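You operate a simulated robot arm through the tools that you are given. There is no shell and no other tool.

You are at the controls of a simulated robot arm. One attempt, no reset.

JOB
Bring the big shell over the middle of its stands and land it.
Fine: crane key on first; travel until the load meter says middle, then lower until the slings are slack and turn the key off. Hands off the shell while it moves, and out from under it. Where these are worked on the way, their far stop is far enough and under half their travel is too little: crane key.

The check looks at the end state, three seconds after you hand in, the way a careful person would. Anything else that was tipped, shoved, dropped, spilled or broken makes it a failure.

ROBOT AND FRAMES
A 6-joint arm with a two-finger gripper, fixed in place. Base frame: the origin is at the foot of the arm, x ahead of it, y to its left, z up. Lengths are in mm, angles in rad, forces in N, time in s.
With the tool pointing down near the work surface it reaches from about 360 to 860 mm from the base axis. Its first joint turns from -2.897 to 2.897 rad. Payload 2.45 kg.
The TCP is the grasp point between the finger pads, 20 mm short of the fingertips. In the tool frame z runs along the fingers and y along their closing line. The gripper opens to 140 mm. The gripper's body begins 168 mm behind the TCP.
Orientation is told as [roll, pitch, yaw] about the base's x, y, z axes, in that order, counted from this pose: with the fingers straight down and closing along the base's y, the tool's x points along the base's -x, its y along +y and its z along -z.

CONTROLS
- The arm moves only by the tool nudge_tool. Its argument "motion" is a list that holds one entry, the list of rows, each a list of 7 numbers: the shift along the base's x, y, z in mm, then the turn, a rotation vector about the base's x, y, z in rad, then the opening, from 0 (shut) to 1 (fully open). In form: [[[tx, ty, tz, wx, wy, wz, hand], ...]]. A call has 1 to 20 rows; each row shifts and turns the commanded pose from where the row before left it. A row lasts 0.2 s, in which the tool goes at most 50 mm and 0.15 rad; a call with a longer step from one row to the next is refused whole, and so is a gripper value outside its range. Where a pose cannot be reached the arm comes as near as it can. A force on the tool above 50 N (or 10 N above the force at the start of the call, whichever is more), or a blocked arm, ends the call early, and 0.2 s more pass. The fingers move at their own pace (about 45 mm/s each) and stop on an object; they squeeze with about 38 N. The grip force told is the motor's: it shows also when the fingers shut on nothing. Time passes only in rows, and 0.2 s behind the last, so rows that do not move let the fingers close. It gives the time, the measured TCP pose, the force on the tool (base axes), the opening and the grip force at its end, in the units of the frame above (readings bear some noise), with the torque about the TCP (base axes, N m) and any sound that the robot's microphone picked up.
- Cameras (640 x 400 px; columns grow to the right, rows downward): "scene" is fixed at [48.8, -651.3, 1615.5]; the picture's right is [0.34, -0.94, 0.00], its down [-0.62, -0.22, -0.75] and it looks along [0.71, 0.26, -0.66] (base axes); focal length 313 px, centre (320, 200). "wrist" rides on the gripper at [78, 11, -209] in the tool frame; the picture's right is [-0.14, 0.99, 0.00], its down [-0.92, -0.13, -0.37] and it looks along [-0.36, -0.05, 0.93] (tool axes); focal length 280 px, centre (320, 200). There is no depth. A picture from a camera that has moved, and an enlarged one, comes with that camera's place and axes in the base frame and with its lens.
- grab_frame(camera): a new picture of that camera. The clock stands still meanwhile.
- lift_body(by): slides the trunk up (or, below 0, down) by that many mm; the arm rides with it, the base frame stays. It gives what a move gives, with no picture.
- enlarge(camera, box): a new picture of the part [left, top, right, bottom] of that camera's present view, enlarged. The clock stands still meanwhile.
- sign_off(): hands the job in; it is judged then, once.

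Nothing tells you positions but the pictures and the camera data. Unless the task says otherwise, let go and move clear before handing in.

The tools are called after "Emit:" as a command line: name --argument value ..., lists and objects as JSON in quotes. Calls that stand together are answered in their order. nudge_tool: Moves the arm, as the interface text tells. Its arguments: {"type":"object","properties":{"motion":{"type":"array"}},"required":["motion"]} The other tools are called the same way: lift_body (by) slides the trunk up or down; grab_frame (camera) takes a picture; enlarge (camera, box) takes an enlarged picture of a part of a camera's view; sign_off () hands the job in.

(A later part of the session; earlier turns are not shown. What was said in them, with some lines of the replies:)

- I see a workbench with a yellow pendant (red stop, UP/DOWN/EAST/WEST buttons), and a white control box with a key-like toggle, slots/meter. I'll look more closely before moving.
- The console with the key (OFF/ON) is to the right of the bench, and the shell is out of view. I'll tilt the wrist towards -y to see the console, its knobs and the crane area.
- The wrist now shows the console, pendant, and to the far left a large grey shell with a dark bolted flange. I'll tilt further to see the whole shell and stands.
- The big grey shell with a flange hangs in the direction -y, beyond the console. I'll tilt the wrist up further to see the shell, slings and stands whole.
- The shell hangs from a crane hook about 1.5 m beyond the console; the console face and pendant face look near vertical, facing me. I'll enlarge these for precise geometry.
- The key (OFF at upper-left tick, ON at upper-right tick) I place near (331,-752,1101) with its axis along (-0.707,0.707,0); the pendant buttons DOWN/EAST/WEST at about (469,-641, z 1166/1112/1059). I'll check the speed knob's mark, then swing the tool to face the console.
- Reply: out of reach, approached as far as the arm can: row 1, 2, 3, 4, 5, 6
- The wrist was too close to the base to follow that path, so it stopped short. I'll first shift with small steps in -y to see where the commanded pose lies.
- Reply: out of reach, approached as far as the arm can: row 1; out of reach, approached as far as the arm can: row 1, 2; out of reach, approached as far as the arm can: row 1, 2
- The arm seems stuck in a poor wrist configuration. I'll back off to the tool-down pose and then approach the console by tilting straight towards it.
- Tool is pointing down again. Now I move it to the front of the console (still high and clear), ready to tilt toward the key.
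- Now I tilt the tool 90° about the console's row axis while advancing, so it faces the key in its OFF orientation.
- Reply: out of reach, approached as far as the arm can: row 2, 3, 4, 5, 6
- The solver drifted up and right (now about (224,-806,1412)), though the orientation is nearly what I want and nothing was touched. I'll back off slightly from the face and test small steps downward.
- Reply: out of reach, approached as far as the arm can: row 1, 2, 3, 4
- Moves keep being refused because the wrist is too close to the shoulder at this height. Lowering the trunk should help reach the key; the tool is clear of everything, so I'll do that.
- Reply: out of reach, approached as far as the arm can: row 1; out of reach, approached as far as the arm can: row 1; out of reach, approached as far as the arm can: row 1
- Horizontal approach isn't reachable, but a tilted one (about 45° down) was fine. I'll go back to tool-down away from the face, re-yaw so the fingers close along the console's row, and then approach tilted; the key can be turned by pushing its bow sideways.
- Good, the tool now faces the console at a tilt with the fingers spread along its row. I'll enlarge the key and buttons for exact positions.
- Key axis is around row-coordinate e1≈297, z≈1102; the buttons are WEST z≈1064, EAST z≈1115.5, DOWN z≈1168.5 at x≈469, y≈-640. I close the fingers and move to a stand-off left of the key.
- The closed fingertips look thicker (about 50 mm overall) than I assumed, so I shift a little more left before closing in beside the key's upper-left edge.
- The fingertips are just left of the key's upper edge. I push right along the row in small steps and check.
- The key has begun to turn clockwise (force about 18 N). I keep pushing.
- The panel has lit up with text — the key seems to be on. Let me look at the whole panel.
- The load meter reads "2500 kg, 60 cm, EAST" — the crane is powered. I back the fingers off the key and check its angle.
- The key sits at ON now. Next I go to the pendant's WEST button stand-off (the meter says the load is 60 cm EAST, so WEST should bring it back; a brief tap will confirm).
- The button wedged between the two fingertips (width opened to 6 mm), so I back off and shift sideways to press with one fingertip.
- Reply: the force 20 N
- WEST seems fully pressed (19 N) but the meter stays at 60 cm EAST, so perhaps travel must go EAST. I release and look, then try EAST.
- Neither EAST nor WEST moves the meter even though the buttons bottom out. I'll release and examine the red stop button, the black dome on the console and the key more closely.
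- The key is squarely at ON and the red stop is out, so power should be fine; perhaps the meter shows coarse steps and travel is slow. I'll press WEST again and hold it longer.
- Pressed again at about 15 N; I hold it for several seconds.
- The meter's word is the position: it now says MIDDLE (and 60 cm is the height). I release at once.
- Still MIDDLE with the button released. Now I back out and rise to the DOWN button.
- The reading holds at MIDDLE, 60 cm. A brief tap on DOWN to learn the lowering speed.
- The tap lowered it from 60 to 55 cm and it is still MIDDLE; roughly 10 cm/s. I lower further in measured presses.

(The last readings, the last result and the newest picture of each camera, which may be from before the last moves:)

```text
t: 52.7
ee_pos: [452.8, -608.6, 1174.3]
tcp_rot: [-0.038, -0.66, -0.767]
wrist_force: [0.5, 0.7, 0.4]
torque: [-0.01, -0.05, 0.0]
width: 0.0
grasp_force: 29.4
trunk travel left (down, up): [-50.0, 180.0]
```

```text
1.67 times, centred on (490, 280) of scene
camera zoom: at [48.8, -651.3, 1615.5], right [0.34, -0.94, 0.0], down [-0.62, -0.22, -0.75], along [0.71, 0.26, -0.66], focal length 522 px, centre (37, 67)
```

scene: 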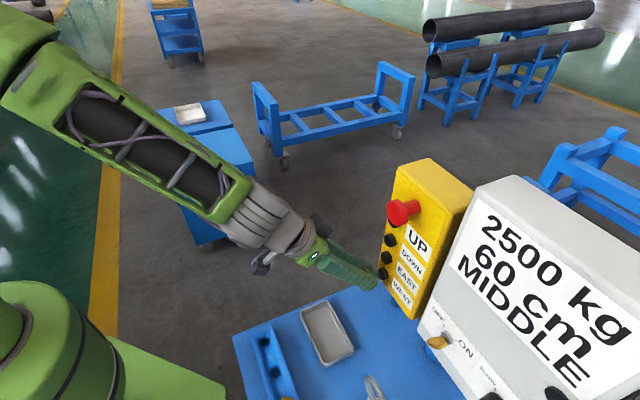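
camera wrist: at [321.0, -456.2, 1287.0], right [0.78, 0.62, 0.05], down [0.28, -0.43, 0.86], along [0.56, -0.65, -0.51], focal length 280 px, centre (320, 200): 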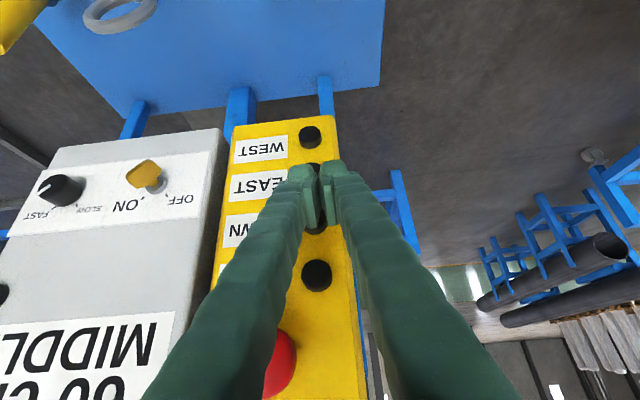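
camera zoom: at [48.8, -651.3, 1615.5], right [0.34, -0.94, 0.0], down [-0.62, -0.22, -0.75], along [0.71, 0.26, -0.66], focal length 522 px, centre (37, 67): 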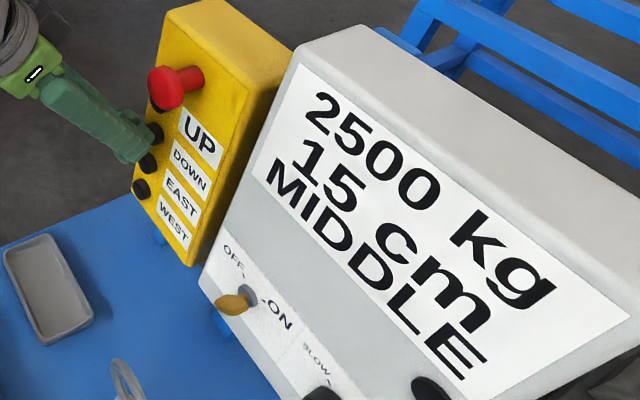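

15 cm now, still MIDDLE at full load. Shorter presses from here.

Emit:
nudge_tool --motion '[[[4, -4, 0, 0, 0, 0, 0], [4, -4, 0, 0, 0, 0, 0], [0, 0, 0, 0, 0, 0, 0], [0, 0, 0, 0, 0, 0, 0], [-8, 8, 0, 0, 0, 0, 0]]]'

Emit:
enlarge --camera "scene" --box '[340, 160, 640, 400]'

```text
t: 53.9
ee_pos: [453.9, -608.9, 1174.2]
tcp_rot: [-0.039, -0.66, -0.764]
wrist_force: [0.2, 0.1, -0.8]
torque: [0.0, -0.01, -0.01]
width: 0.0
grasp_force: 29.2
trunk travel left (down, up): [-50.0, 180.0]
```

```text
1.67 times, centred on (490, 280) of scene
camera zoom: at [48.8, -651.3, 1615.5], right [0.34, -0.94, 0.0], down [-0.62, -0.22, -0.75], along [0.71, 0.26, -0.66], focal length 522 px, centre (37, 67)
```

zoom: 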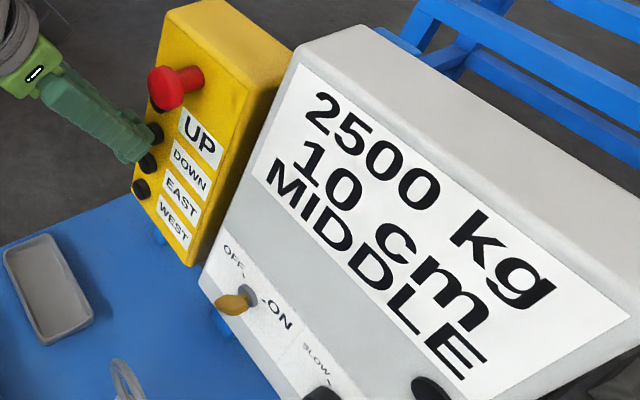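

Emit:
nudge_tool --motion '[[[4, -4, 0, 0, 0, 0, 0], [4, -4, 0, 0, 0, 0, 0], [0, 0, 0, 0, 0, 0, 0], [-8, 8, 0, 0, 0, 0, 0]]]'

Emit:
enlarge --camera "scene" --box '[340, 160, 640, 400]'

```text
t: 54.9
ee_pos: [453.1, -609.9, 1172.8]
tcp_rot: [-0.039, -0.66, -0.765]
wrist_force: [-0.1, 0.4, 0.8]
torque: [-0.03, -0.01, 0.0]
width: 0.0
grasp_force: 29.3
trunk travel left (down, up): [-50.0, 180.0]
```

```text
1.67 times, centred on (490, 280) of scene
camera zoom: at [48.8, -651.3, 1615.5], right [0.34, -0.94, 0.0], down [-0.62, -0.22, -0.75], along [0.71, 0.26, -0.66], focal length 522 px, centre (37, 67)
```

zoom: 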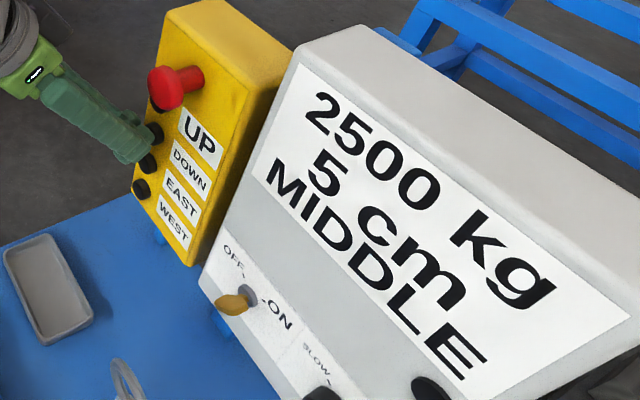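

5 cm left; an even shorter tap.

Emit:
nudge_tool --motion '[[[4, -4, 0, 0, 0, 0, 0], [4, -4, 0, 0, 0, 0, 0], [-8, 8, 0, 0, 0, 0, 0]]]'

Emit:
enlarge --camera "scene" --box '[340, 160, 640, 400]'

```text
t: 55.7
ee_pos: [453.6, -608.3, 1172.4]
tcp_rot: [-0.039, -0.658, -0.764]
wrist_force: [0.1, 0.3, 0.0]
torque: [0.0, 0.0, 0.02]
width: 0.0
grasp_force: 29.7
trunk travel left (down, up): [-50.0, 180.0]
```

```text
1.67 times, centred on (490, 280) of scene
camera zoom: at [48.8, -651.3, 1615.5], right [0.34, -0.94, 0.0], down [-0.62, -0.22, -0.75], along [0.71, 0.26, -0.66], focal length 522 px, centre (37, 67)
```

zoom: 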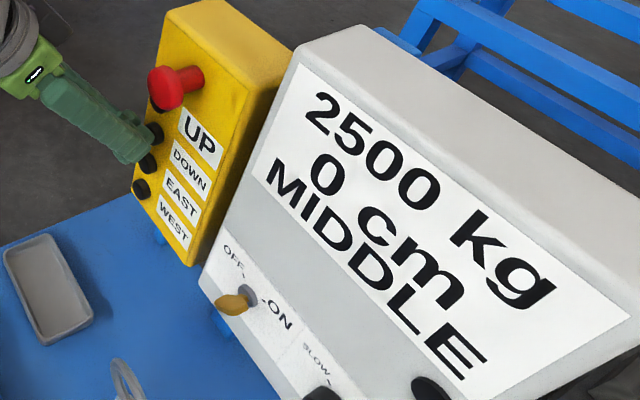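

0 cm but still carrying 2500 kg, so the slings aren't slack yet. Another short tap.

Emit:
nudge_tool --motion '[[[4, -4, 0, 0, 0, 0, 0], [4, -4, 0, 0, 0, 0, 0], [-8, 8, 0, 0, 0, 0, 0]]]'

Emit:
enlarge --camera "scene" --box '[340, 160, 640, 400]'

```text
t: 56.5
ee_pos: [452.7, -608.7, 1173.4]
tcp_rot: [-0.037, -0.66, -0.765]
wrist_force: [-0.6, -0.4, 0.4]
torque: [0.0, -0.05, 0.0]
width: 0.0
grasp_force: 29.4
trunk travel left (down, up): [-50.0, 180.0]
```

```text
1.67 times, centred on (490, 280) of scene
camera zoom: at [48.8, -651.3, 1615.5], right [0.34, -0.94, 0.0], down [-0.62, -0.22, -0.75], along [0.71, 0.26, -0.66], focal length 522 px, centre (37, 67)
```

zoom: 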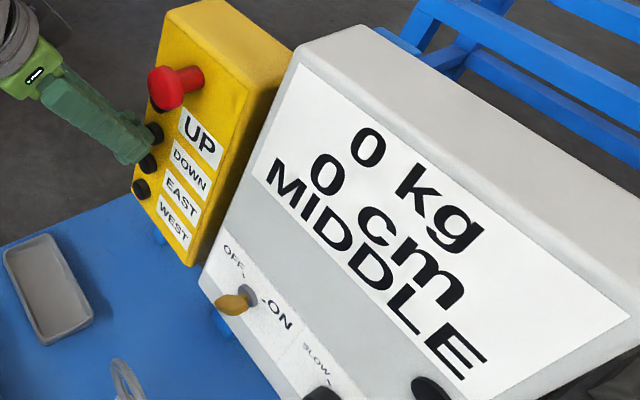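

The meter shows 0 kg, 0 cm, MIDDLE: the shell is landed and the slings are slack. Now I leave the pendant and return to the key with the fingers slightly open to straddle it.

Emit:
nudge_tool --motion '[[[-20, 20, 0, 0, 0, 0, 0], [-20, 20, 0, 0, 0, 0, 0], [-28, -28, -4, 0, 0, 0, 0.32], [-28, -28, -4, 0, 0, 0, 0.32], [-28, -28, -4, 0, 0, 0, 0.32], [-28, -28, -4, 0, 0, 0, 0.32], [-27, -27, -4, 0, 0, 0, 0.32]]]'

Emit:
grab_frame --camera "wrist"

Emit:
grab_frame --camera "scene"

```text
t: 58.1
ee_pos: [273.2, -708.6, 1152.5]
tcp_rot: [-0.038, -0.66, -0.766]
wrist_force: [-0.6, -0.1, 0.5]
torque: [0.04, -0.02, -0.02]
width: 44.6
grasp_force: 0.0
trunk travel left (down, up): [-50.0, 180.0]
```

```text
taken
camera wrist: at [150.2, -565.0, 1268.6], right [0.78, 0.62, 0.06], down [0.28, -0.43, 0.86], along [0.56, -0.65, -0.51], focal length 280 px, centre (320, 200)
```

wrist: 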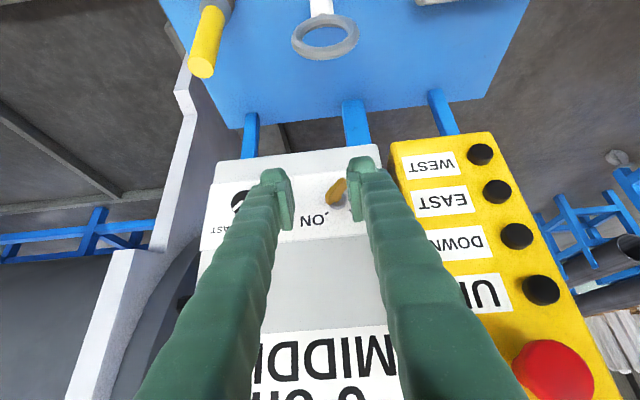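

```text
taken
```

scene: 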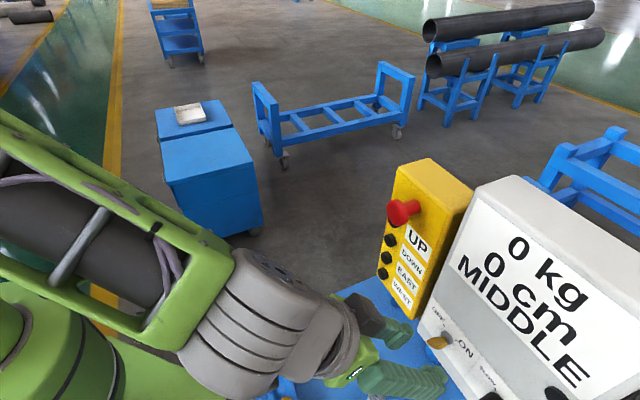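

Emit:
nudge_tool --motion '[[[0, 0, -8, 0, 0, 0, 0.32], [10, -10, -8, 0, 0, 0, 0.32], [10, -10, 0, 0, 0, 0, 0.32], [8, -8, 0, 0, 0, 0, 0.32]]]'

Emit:
enlarge --camera "wrist" --box '[230, 120, 410, 230]'

Emit:
enlarge --camera "scene" --box '[380, 270, 520, 390]'

```text
t: 59.1
ee_pos: [302.2, -736.6, 1136.0]
tcp_rot: [-0.038, -0.657, -0.763]
wrist_force: [-0.3, -0.2, 0.1]
torque: [-0.02, 0.02, -0.01]
width: 44.6
grasp_force: 0.1
trunk travel left (down, up): [-50.0, 180.0]
```

```text
3.56 times, centred on (320, 175) of wrist
camera zoom: at [179.0, -592.3, 1252.7], right [0.78, 0.62, 0.05], down [0.28, -0.43, 0.86], along [0.56, -0.65, -0.51], focal length 997 px, centre (320, 289)
```

zoom: 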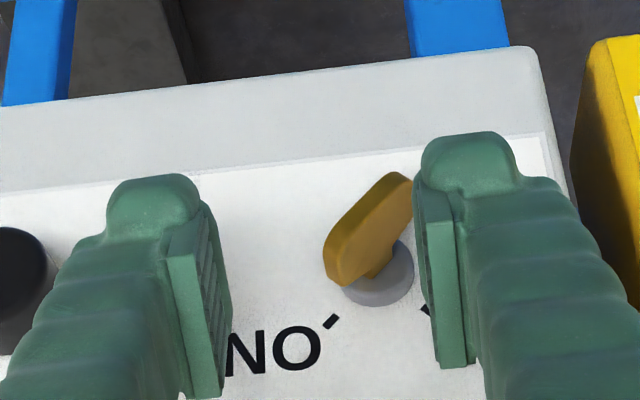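

```text
3.33 times, centred on (450, 330) of scene
camera zoom: at [48.8, -651.3, 1615.5], right [0.34, -0.94, 0.0], down [-0.62, -0.22, -0.75], along [0.71, 0.26, -0.66], focal length 1043 px, centre (-113, -233)
```

zoom: 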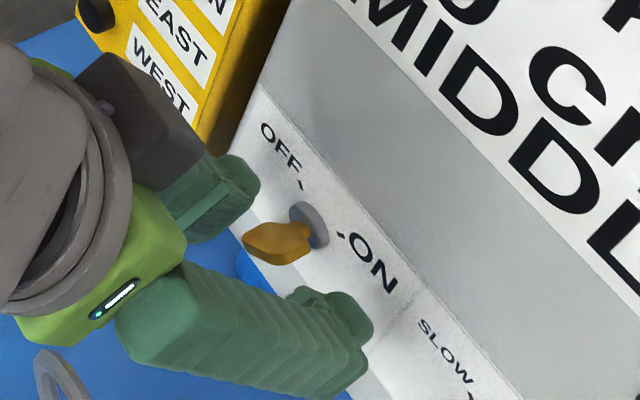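

The key sits between the two fingers. I move the last ~2 cm in.

Emit:
nudge_tool --motion '[[[8, -8, 0, 0, 0, 0, 0.32], [8, -8, 0, 0, 0, 0, 0.32]]]'

Emit:
enlarge --camera "wrist" --box '[230, 120, 410, 230]'

Emit:
enlarge --camera "scene" --box '[380, 270, 520, 390]'

```text
t: 59.7
ee_pos: [317.3, -752.6, 1136.6]
tcp_rot: [-0.038, -0.659, -0.764]
wrist_force: [0.2, -0.1, -0.7]
torque: [0.01, 0.01, -0.01]
width: 45.0
grasp_force: 0.1
trunk travel left (down, up): [-50.0, 180.0]
```

```text
3.56 times, centred on (320, 175) of wrist
camera zoom: at [194.7, -608.0, 1253.2], right [0.78, 0.62, 0.05], down [0.28, -0.43, 0.86], along [0.56, -0.65, -0.51], focal length 997 px, centre (320, 289)
```

zoom: 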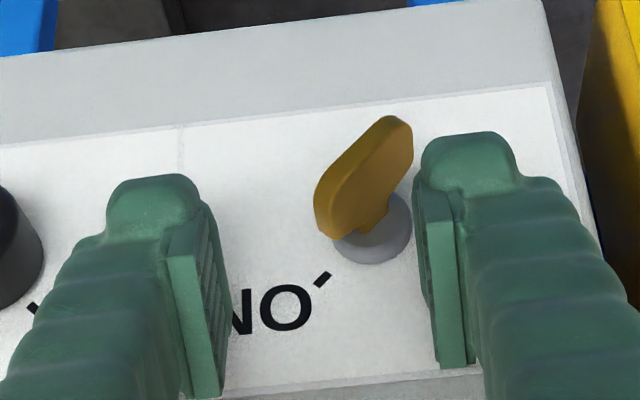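

```text
3.33 times, centred on (450, 330) of scene
camera zoom: at [48.8, -651.3, 1615.5], right [0.34, -0.94, 0.0], down [-0.62, -0.22, -0.75], along [0.71, 0.26, -0.66], focal length 1043 px, centre (-113, -233)
```

zoom: 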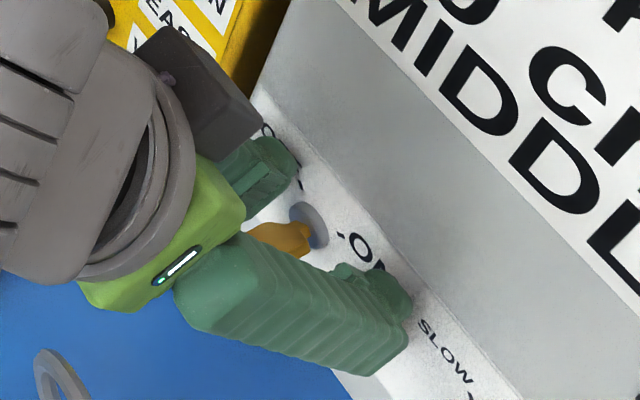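

Now I push the key back left toward OFF with the right finger.

Emit:
nudge_tool --motion '[[[4, 4, 0, 0, 0, 0, 0.32], [4, 4, 0, 0, 0, 0, 0.32], [4, 4, 0, 0, 0, 0, 0.32], [3.5, 3.5, 0, 0, 0, 0, 0.32], [3.5, 3.5, 0, 0, 0, 0, 0.32]]]'

Emit:
enlarge --camera "wrist" --box '[230, 120, 410, 230]'

Emit:
grab_frame --camera "scene"

```text
t: 60.9
ee_pos: [338.0, -733.1, 1138.0]
tcp_rot: [-0.04, -0.659, -0.764]
wrist_force: [-0.1, 1.1, -0.5]
torque: [0.04, -0.02, -0.05]
width: 44.9
grasp_force: 0.0
trunk travel left (down, up): [-50.0, 180.0]
```

```text
3.56 times, centred on (320, 175) of wrist
camera zoom: at [214.3, -589.5, 1253.6], right [0.78, 0.62, 0.05], down [0.28, -0.43, 0.86], along [0.56, -0.66, -0.51], focal length 997 px, centre (320, 289)
```

zoom: 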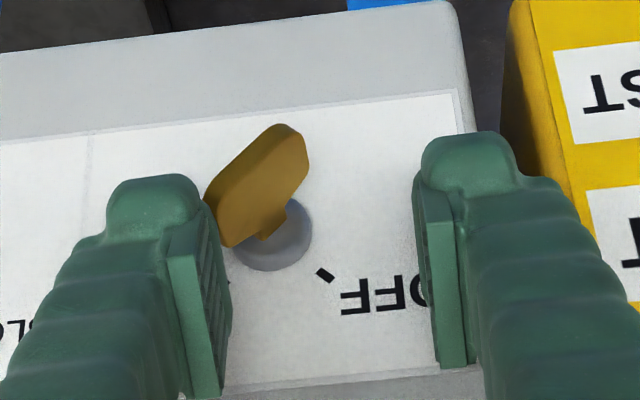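

```text
taken
```

scene: 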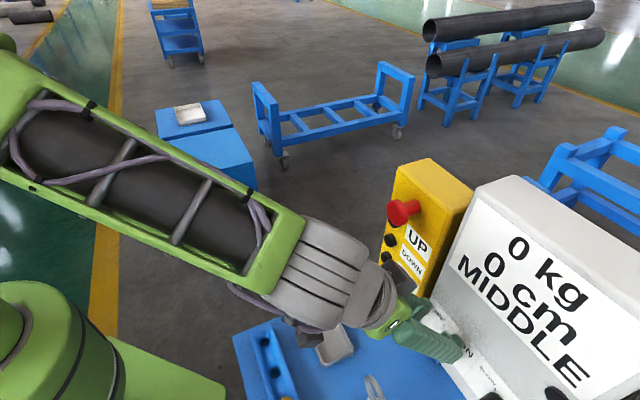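

The right pad is just at the key. I narrow the opening a bit (so the other finger stays clear of the pendant) and keep pushing.

Emit:
nudge_tool --motion '[[[0, 0, -1, 0, 0, 0, 0.2], [0, 0, 0, 0, 0, 0, 0.2], [3, 3, 0, 0, 0, 0, 0.2]]]'

Emit:
enlarge --camera "wrist" --box '[230, 120, 410, 230]'

```text
t: 61.7
ee_pos: [339.2, -732.9, 1140.7]
tcp_rot: [-0.043, -0.667, -0.765]
wrist_force: [-8.8, -10.8, 23.7]
torque: [-0.72, 0.6, 0.28]
width: 38.3
grasp_force: 7.6
trunk travel left (down, up): [-50.0, 180.0]
```

```text
3.56 times, centred on (320, 175) of wrist
camera zoom: at [215.5, -587.0, 1255.6], right [0.78, 0.62, 0.05], down [0.28, -0.42, 0.86], along [0.56, -0.66, -0.5], focal length 997 px, centre (320, 289)
```

zoom: 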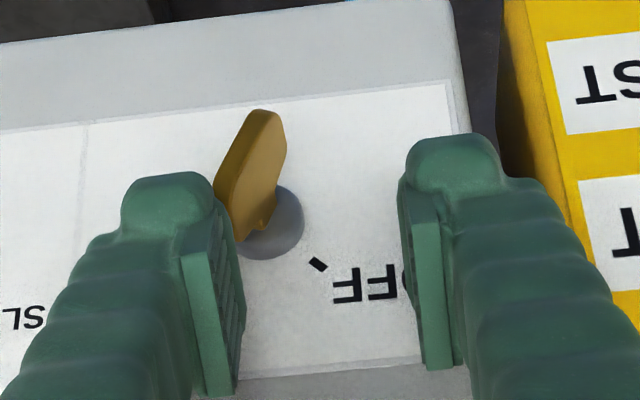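

The finger is riding on top of the key's edge (24 N upward). I back off slightly, go a few mm lower, and push again from the side.

Emit:
nudge_tool --motion '[[[-4, -4, 0, 0, 0, 0, 0.28], [-4, -4, 0, 0, 0, 0, 0.28], [0, 0, -5, 0, 0, 0, 0.28]]]'

Emit:
enlarge --camera "wrist" --box '[230, 120, 410, 230]'

Emit:
enlarge --camera "scene" --box '[380, 180, 640, 400]'

```text
t: 62.5
ee_pos: [331.5, -737.0, 1129.3]
tcp_rot: [-0.035, -0.657, -0.767]
wrist_force: [-3.1, -2.8, 2.2]
torque: [-0.07, 0.06, -0.03]
width: 41.8
grasp_force: 2.1
trunk travel left (down, up): [-50.0, 180.0]
```

```text
3.56 times, centred on (320, 175) of wrist
camera zoom: at [208.4, -594.1, 1246.0], right [0.78, 0.62, 0.06], down [0.28, -0.43, 0.86], along [0.56, -0.65, -0.51], focal length 997 px, centre (320, 289)
```

zoom: 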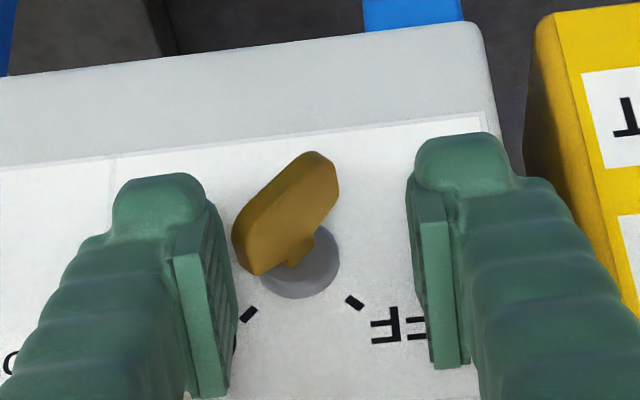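

```text
1.82 times, centred on (510, 290) of scene
camera zoom: at [48.8, -651.3, 1615.5], right [0.34, -0.94, 0.0], down [-0.62, -0.22, -0.75], along [0.71, 0.26, -0.66], focal length 569 px, centre (-26, 36)
```

zoom: 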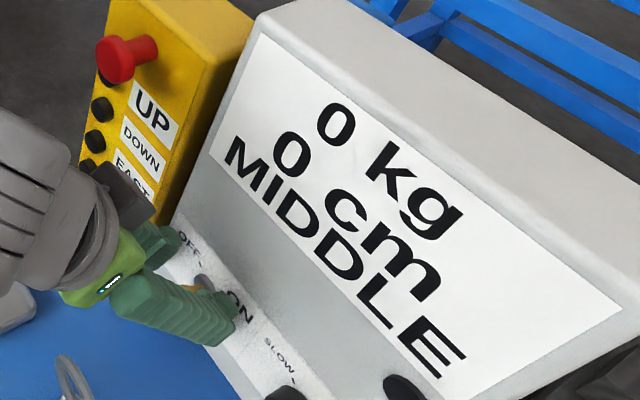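

The key sprang back to ON; the pad now bears on its side at axis height. I push left again.

Emit:
nudge_tool --motion '[[[3, 3, 0, 0, 0, 0, 0.28], [3, 3, 0, 0, 0, 0, 0.28], [3, 3, 0, 0, 0, 0, 0.28]]]'

Emit:
enlarge --camera "wrist" --box '[230, 120, 410, 230]'

```text
t: 63.3
ee_pos: [342.0, -728.4, 1129.3]
tcp_rot: [-0.036, -0.656, -0.766]
wrist_force: [-0.6, -0.7, 0.8]
torque: [0.0, 0.03, -0.01]
width: 40.2
grasp_force: 0.3
trunk travel left (down, up): [-50.0, 180.0]
```

```text
3.56 times, centred on (320, 175) of wrist
camera zoom: at [218.1, -584.5, 1247.0], right [0.78, 0.62, 0.06], down [0.28, -0.43, 0.86], along [0.56, -0.65, -0.51], focal length 997 px, centre (320, 289)
```

zoom: 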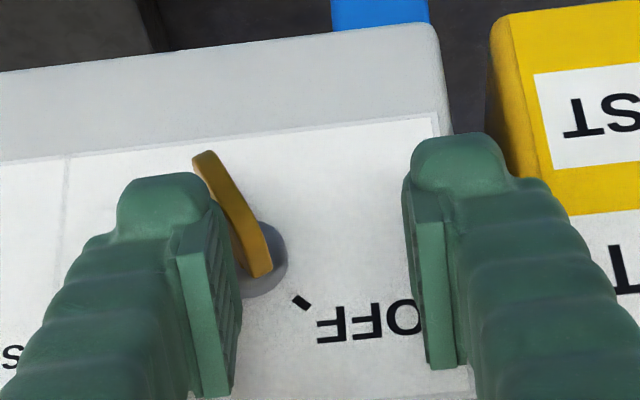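

The key flipped over to the OFF side. I lift the fingers clear and check the display and key angle.

Emit:
nudge_tool --motion '[[[0, 0, 4, 0, 0, 0, 0.28], [-14, 14, 4, 0, 0, 0, 0.28], [-20, 20, 5, 0, 0, 0, 0.28], [-20, 20, 5, 0, 0, 0, 0.28], [-20, 20, 10, 0, 0, 0, 0.28]]]'

Emit:
grab_frame --camera "scene"

Emit:
enlarge --camera "scene" --box '[415, 310, 475, 370]'

Emit:
grab_frame --camera "wrist"

```text
t: 64.5
ee_pos: [267.6, -655.1, 1159.3]
tcp_rot: [-0.039, -0.66, -0.765]
wrist_force: [-0.9, -0.1, 0.4]
torque: [0.01, -0.02, -0.02]
width: 39.1
grasp_force: 0.1
trunk travel left (down, up): [-50.0, 180.0]
```

```text
taken
```

scene: 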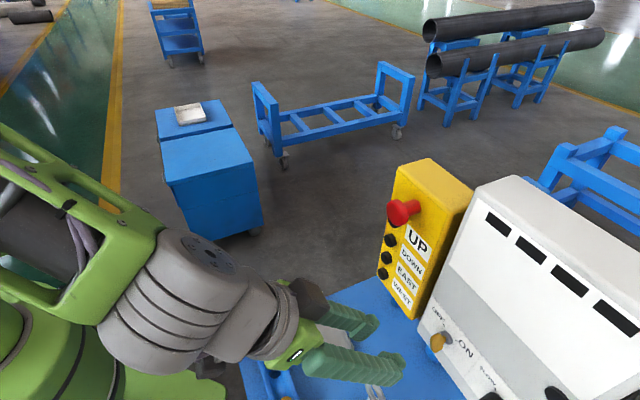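

```text
6.67 times, centred on (445, 340) of scene
camera zoom: at [48.8, -651.3, 1615.5], right [0.34, -0.94, 0.0], down [-0.62, -0.22, -0.75], along [0.71, 0.26, -0.66], focal length 2086 px, centre (-513, -733)
```

zoom: 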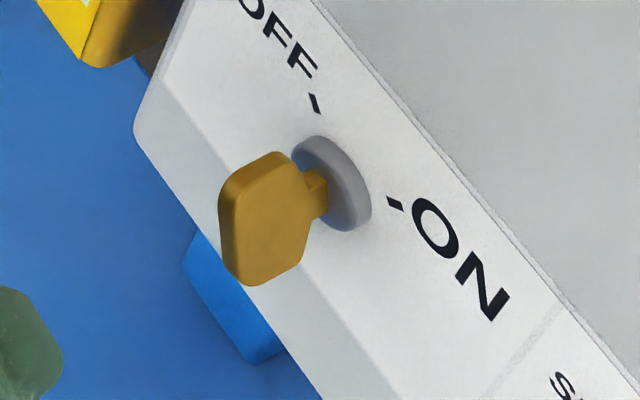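

```text
taken
camera wrist: at [143.5, -510.3, 1275.6], right [0.78, 0.62, 0.05], down [0.28, -0.43, 0.86], along [0.56, -0.66, -0.51], focal length 280 px, centre (320, 200)
```

wrist: 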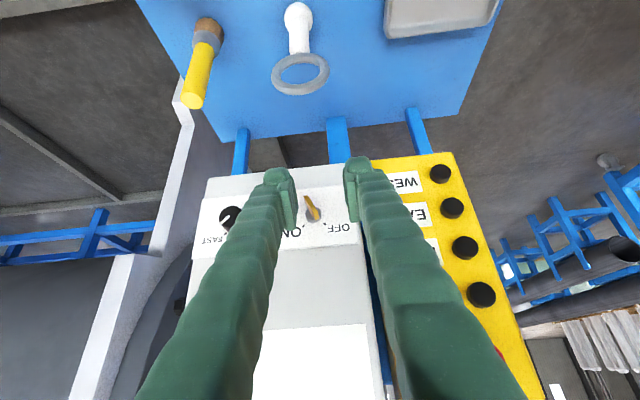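

The display is dark again, so the key is off. I double-check the key's alignment with the OFF mark and have a look at the shell.

Emit:
enlarge --camera "wrist" --box '[250, 160, 370, 270]'

Emit:
enlarge --camera "scene" --box '[400, 280, 520, 400]'

```text
3.64 times, centred on (310, 215) of wrist
camera zoom: at [143.5, -510.3, 1275.6], right [0.78, 0.62, 0.05], down [0.28, -0.43, 0.86], along [0.56, -0.66, -0.51], focal length 1020 px, centre (356, 146)
```

zoom: 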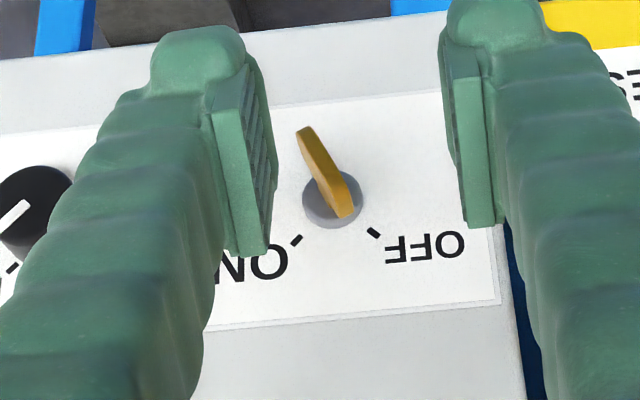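

```text
3.33 times, centred on (460, 340) of scene
camera zoom: at [48.8, -651.3, 1615.5], right [0.34, -0.94, 0.0], down [-0.62, -0.22, -0.75], along [0.71, 0.26, -0.66], focal length 1043 px, centre (-147, -267)
```

zoom: 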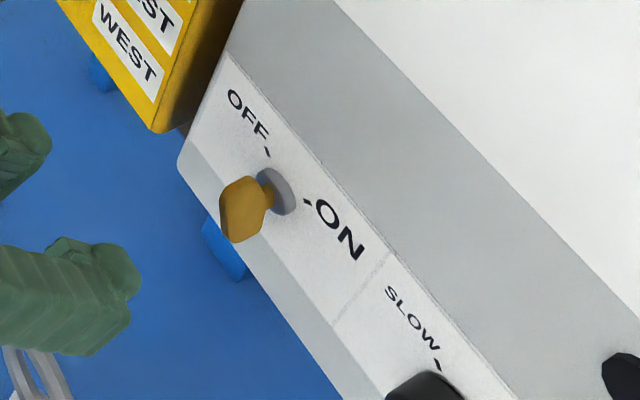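

Emit:
enlarge --camera "wrist" --box '[290, 180, 350, 240]'

Emit:
enlarge --camera "scene" --box '[400, 280, 600, 400]'

```text
6.67 times, centred on (320, 210) of wrist
camera zoom: at [143.5, -510.3, 1275.6], right [0.78, 0.62, 0.05], down [0.28, -0.43, 0.86], along [0.56, -0.66, -0.51], focal length 1869 px, centre (320, 133)
```

zoom: 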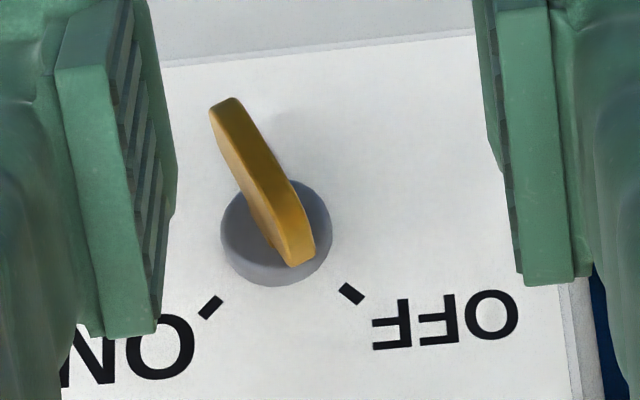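

```text
3.20 times, centred on (500, 340) of scene
camera zoom: at [48.8, -651.3, 1615.5], right [0.34, -0.94, 0.0], down [-0.62, -0.22, -0.75], along [0.71, 0.26, -0.66], focal length 1002 px, centre (-256, -248)
```

zoom: 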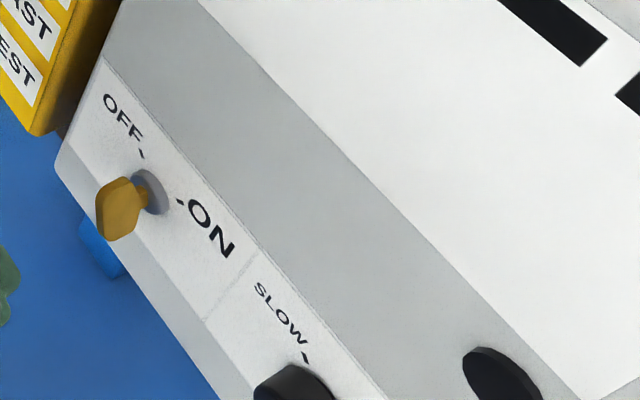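

The key is about 20° short of the OFF mark, so I'll nudge it the rest of the way, with closed fingers from its right side (mirroring the push that worked for ON).

Emit:
nudge_tool --motion '[[[-4, -37, -7, 0, 0, 0, 0], [-3, -37, -7, 0, 0, 0, 0], [0, 0, -5, 0, 0, 0, 0], [10, -10, -4, 0, 0, 0, 0], [10, -10, 0, 0, 0, 0, 0]]]'

Emit:
enlarge --camera "wrist" --box '[230, 120, 410, 230]'

Emit:
enlarge --camera "scene" --box '[380, 270, 520, 390]'

```text
t: 65.7
ee_pos: [280.2, -749.3, 1134.9]
tcp_rot: [-0.037, -0.658, -0.765]
wrist_force: [0.0, -0.4, 0.4]
torque: [0.04, 0.01, 0.02]
width: 0.0
grasp_force: 29.2
trunk travel left (down, up): [-50.0, 180.0]
```

```text
3.56 times, centred on (320, 175) of wrist
camera zoom: at [157.4, -605.0, 1251.8], right [0.78, 0.62, 0.05], down [0.28, -0.43, 0.86], along [0.56, -0.65, -0.51], focal length 997 px, centre (320, 289)
```

zoom: 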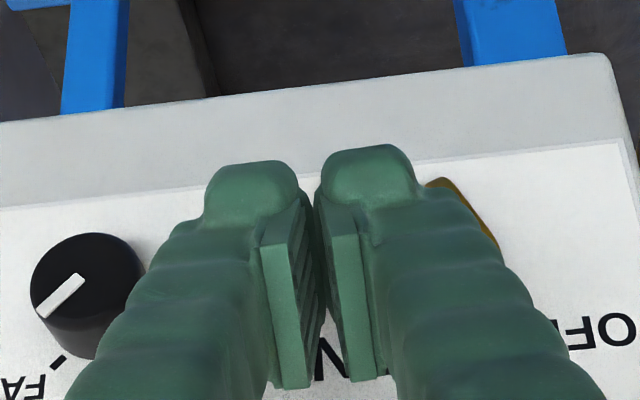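

```text
3.33 times, centred on (450, 330) of scene
camera zoom: at [48.8, -651.3, 1615.5], right [0.34, -0.94, 0.0], down [-0.62, -0.22, -0.75], along [0.71, 0.26, -0.66], focal length 1043 px, centre (-113, -233)
```

zoom: 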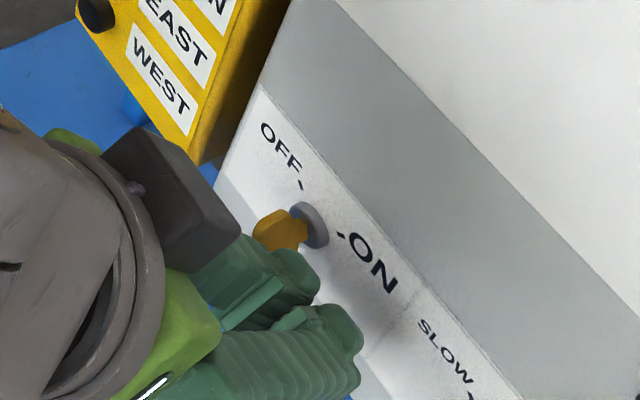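

Emit:
nudge_tool --motion '[[[7, -7, 0, 0, 0, 0, 0], [7, -7, 0, 0, 0, 0, 0], [6.5, -6.5, 0, 0, 0, 0, 0]]]'

Emit:
enlarge --camera "wrist" --box '[230, 120, 410, 230]'

Emit:
enlarge --camera "scene" --box '[380, 270, 520, 390]'

```text
t: 66.5
ee_pos: [301.3, -769.1, 1136.4]
tcp_rot: [-0.035, -0.66, -0.766]
wrist_force: [1.2, -0.7, -0.3]
torque: [-0.01, 0.0, -0.04]
width: 0.0
grasp_force: 29.3
trunk travel left (down, up): [-50.0, 180.0]
```

```text
3.56 times, centred on (320, 175) of wrist
camera zoom: at [177.3, -625.2, 1252.4], right [0.78, 0.62, 0.05], down [0.28, -0.43, 0.86], along [0.56, -0.65, -0.51], focal length 997 px, centre (320, 289)
```

zoom: 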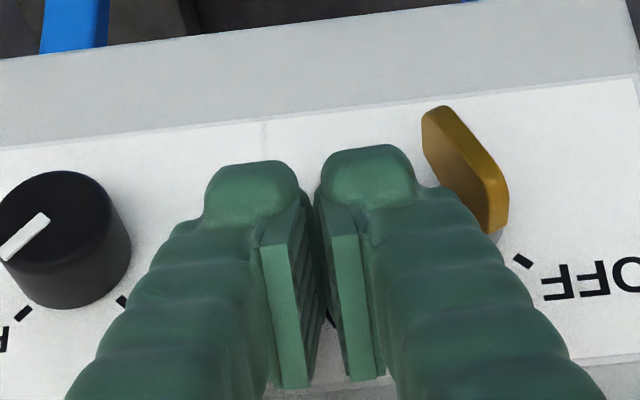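

```text
3.33 times, centred on (450, 330) of scene
camera zoom: at [48.8, -651.3, 1615.5], right [0.34, -0.94, 0.0], down [-0.62, -0.22, -0.75], along [0.71, 0.26, -0.66], focal length 1043 px, centre (-113, -233)
```

zoom: 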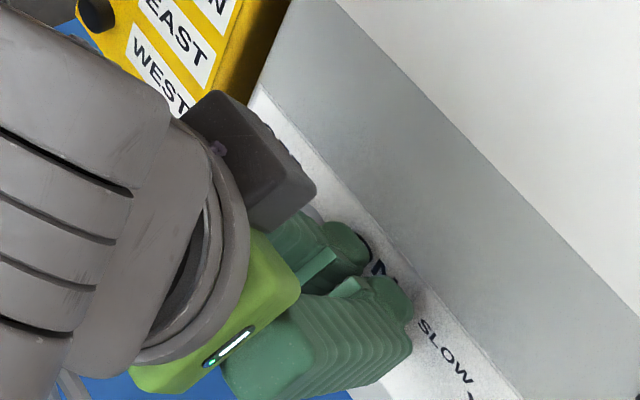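

Emit:
nudge_tool --motion '[[[3.3, 3.3, 0, 0, 0, 0, 0], [3.3, 3.3, 0, 0, 0, 0, 0], [3.3, 3.3, 0, 0, 0, 0, 0], [3.3, 3.3, 0, 0, 0, 0, 0]]]'

Emit:
enlarge --camera "wrist" --box '[230, 120, 410, 230]'

```text
t: 67.5
ee_pos: [315.2, -756.2, 1135.4]
tcp_rot: [-0.038, -0.66, -0.764]
wrist_force: [0.2, 0.5, 0.9]
torque: [-0.03, 0.0, -0.03]
width: 0.0
grasp_force: 29.4
trunk travel left (down, up): [-50.0, 180.0]
```

```text
3.56 times, centred on (320, 175) of wrist
camera zoom: at [190.8, -612.0, 1252.2], right [0.78, 0.62, 0.05], down [0.28, -0.43, 0.86], along [0.56, -0.65, -0.51], focal length 997 px, centre (320, 289)
```

zoom: 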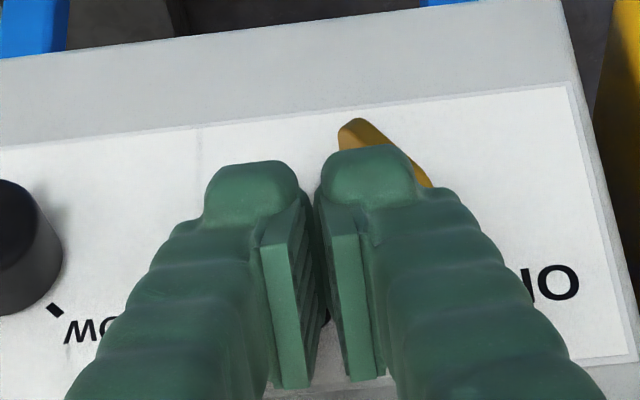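

Emit:
nudge_tool --motion '[[[3, 3, 0, 0, 0, 0, 0], [2, 2, 0, 0, 0, 0, 0]]]'

Emit:
enlarge --camera "wrist" --box '[230, 120, 410, 230]'

```text
t: 68.1
ee_pos: [318.8, -751.2, 1135.8]
tcp_rot: [-0.038, -0.659, -0.765]
wrist_force: [-0.2, -1.3, -0.1]
torque: [-0.01, 0.0, 0.03]
width: 0.0
grasp_force: 29.3
trunk travel left (down, up): [-50.0, 180.0]
```

```text
3.56 times, centred on (320, 175) of wrist
camera zoom: at [195.6, -607.5, 1252.4], right [0.78, 0.62, 0.05], down [0.28, -0.43, 0.86], along [0.56, -0.66, -0.51], focal length 997 px, centre (320, 289)
```

zoom: 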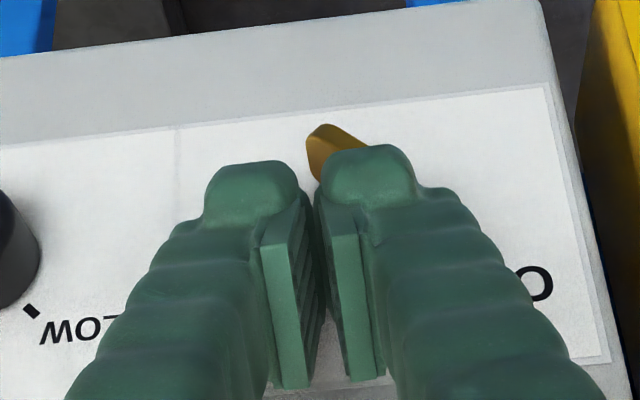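

No resistance felt; I pull back and look at the key again.

Emit:
nudge_tool --motion '[[[-15, 15, 2, 0, 0, 0, 0], [-25, 25, 5, 0, 0, 0, 0], [-25, 25, 5, 0, 0, 0, 0.3], [-15, -5, 10, 0, 0, 0, 0.3]]]'

Emit:
enlarge --camera "wrist" --box '[260, 140, 400, 250]'

Emit:
enlarge --camera "scene" --box '[400, 280, 600, 400]'

Emit:
grab_frame --camera "wrist"

```text
t: 69.1
ee_pos: [238.5, -690.8, 1158.2]
tcp_rot: [-0.037, -0.66, -0.766]
wrist_force: [0.7, 0.2, 0.3]
torque: [0.04, 0.04, -0.02]
width: 42.0
grasp_force: 0.0
trunk travel left (down, up): [-50.0, 180.0]
```

```text
3.64 times, centred on (330, 195) of wrist
camera zoom: at [114.6, -546.1, 1274.1], right [0.78, 0.62, 0.05], down [0.28, -0.43, 0.86], along [0.56, -0.65, -0.51], focal length 1020 px, centre (284, 218)
```

zoom: 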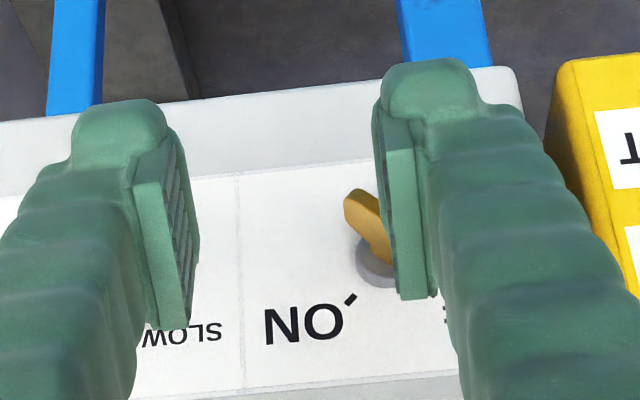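

```text
3.20 times, centred on (500, 340) of scene
camera zoom: at [48.8, -651.3, 1615.5], right [0.34, -0.94, 0.0], down [-0.62, -0.22, -0.75], along [0.71, 0.26, -0.66], focal length 1002 px, centre (-256, -248)
```

zoom: 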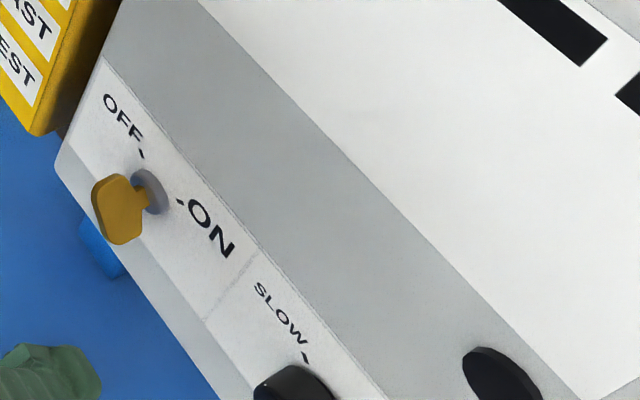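

```text
taken
camera wrist: at [114.6, -546.1, 1274.1], right [0.78, 0.62, 0.05], down [0.28, -0.43, 0.86], along [0.56, -0.65, -0.51], focal length 280 px, centre (320, 200)
```

wrist: 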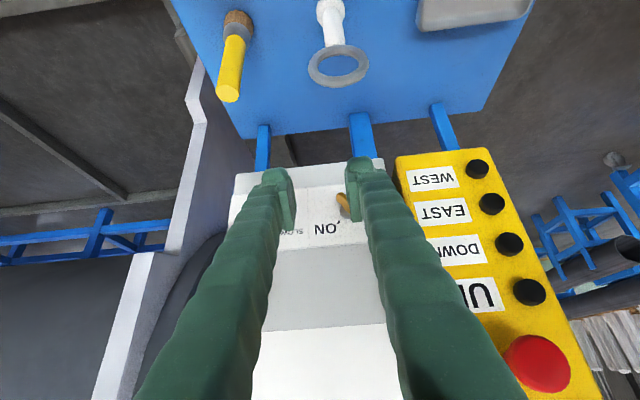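

The key now matches its original OFF position. I retreat clear of the console and take a look at the shell.

Emit:
nudge_tool --motion '[[[-15, 35, 15, 0, 0, 0, 0.3], [-5, 40, 20, 0, 0, 0, 0.3], [5, 40, 20, 0, 0, 0, 0.3], [5, 40, 20, 0, 0, 0, 0.3], [10, 40, 25, 0, 0, 0, 0.3]]]'

Emit:
grab_frame --camera "wrist"

Emit:
grab_frame --camera "scene"

```text
t: 70.3
ee_pos: [239.7, -493.9, 1258.8]
tcp_rot: [-0.038, -0.659, -0.763]
wrist_force: [0.6, 0.4, 1.1]
torque: [-0.03, 0.03, -0.02]
width: 42.1
grasp_force: 0.0
trunk travel left (down, up): [-50.0, 180.0]
```

```text
taken
camera wrist: at [116.0, -350.1, 1375.3], right [0.78, 0.62, 0.05], down [0.28, -0.43, 0.86], along [0.56, -0.65, -0.51], focal length 280 px, centre (320, 200)
```

wrist: 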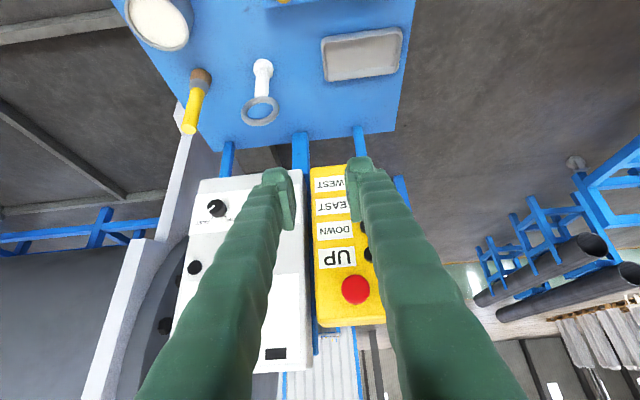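

```text
taken
```

scene: 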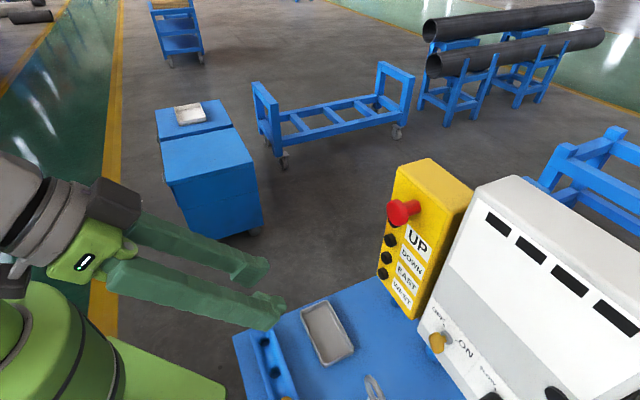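

Everything on the bench and console is as before. I turn the wrist camera toward the shell to verify it is resting.

Emit:
nudge_tool --motion '[[[0, 0, 8, 0, 0, -0.12, 0.3], [0, 0, 8, 0, 0, -0.12, 0.3], [0, 0, 8, 0, 0, -0.12, 0.3], [0, 0, 8, 0, 0, -0.12, 0.3], [0, 0, 8, 0, 0, -0.12, 0.3]]]'

Emit:
grab_frame --camera "wrist"

```text
t: 71.5
ee_pos: [239.0, -496.9, 1297.5]
tcp_rot: [-0.039, -0.661, -1.363]
wrist_force: [0.1, -0.4, 0.1]
torque: [0.0, -0.03, 0.01]
width: 42.0
grasp_force: 0.1
trunk travel left (down, up): [-50.0, 180.0]
```

```text
taken
camera wrist: at [219.5, -308.0, 1414.3], right [1.0, 0.07, 0.05], down [-0.01, -0.51, 0.86], along [0.09, -0.86, -0.51], focal length 280 px, centre (320, 200)
```

wrist: 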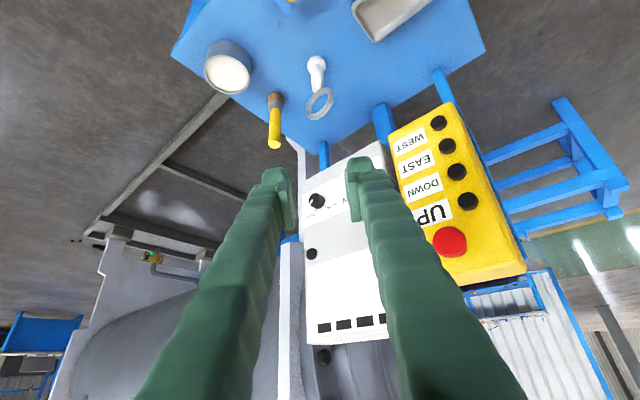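

The meter last read 0 kg, 0 cm, MIDDLE before I turned the key back to OFF. The arm is clear and nothing else was disturbed, so I hand in.

Emit:
sign_off

```text
The job is handed in.
```

The shell is landed over the middle of its stands. The load meter read 0 kg, 0 cm, MIDDLE just before I turned the crane key back to OFF, and I have handed the job in.

- **Travel:** Turning the key on lit the meter at 2500 kg, 60 cm, EAST. I held WEST until it said MIDDLE, and it stayed there all the way down. Before that I also pressed EAST for about a second and a half, because I first read "60 cm" as the distance to travel. It is the height.
- **Lowering:** I lowered it in short presses on DOWN until the slings went slack. The speed knob was on FAST and I left it there.
- **Key:** The first push back stopped about 20° short of the OFF mark. I nudged it the rest of the way, and it now sits where it started with the display dark.
- **Not confirmed by eye:** I could only see part of the shell from the wrist camera, so the landing rests on the meter.
- **Surroundings:** I did not touch the red stop, and nothing on the bench looked moved. The fingers are clear of the console. The trunk is 100 mm lower than at the start.
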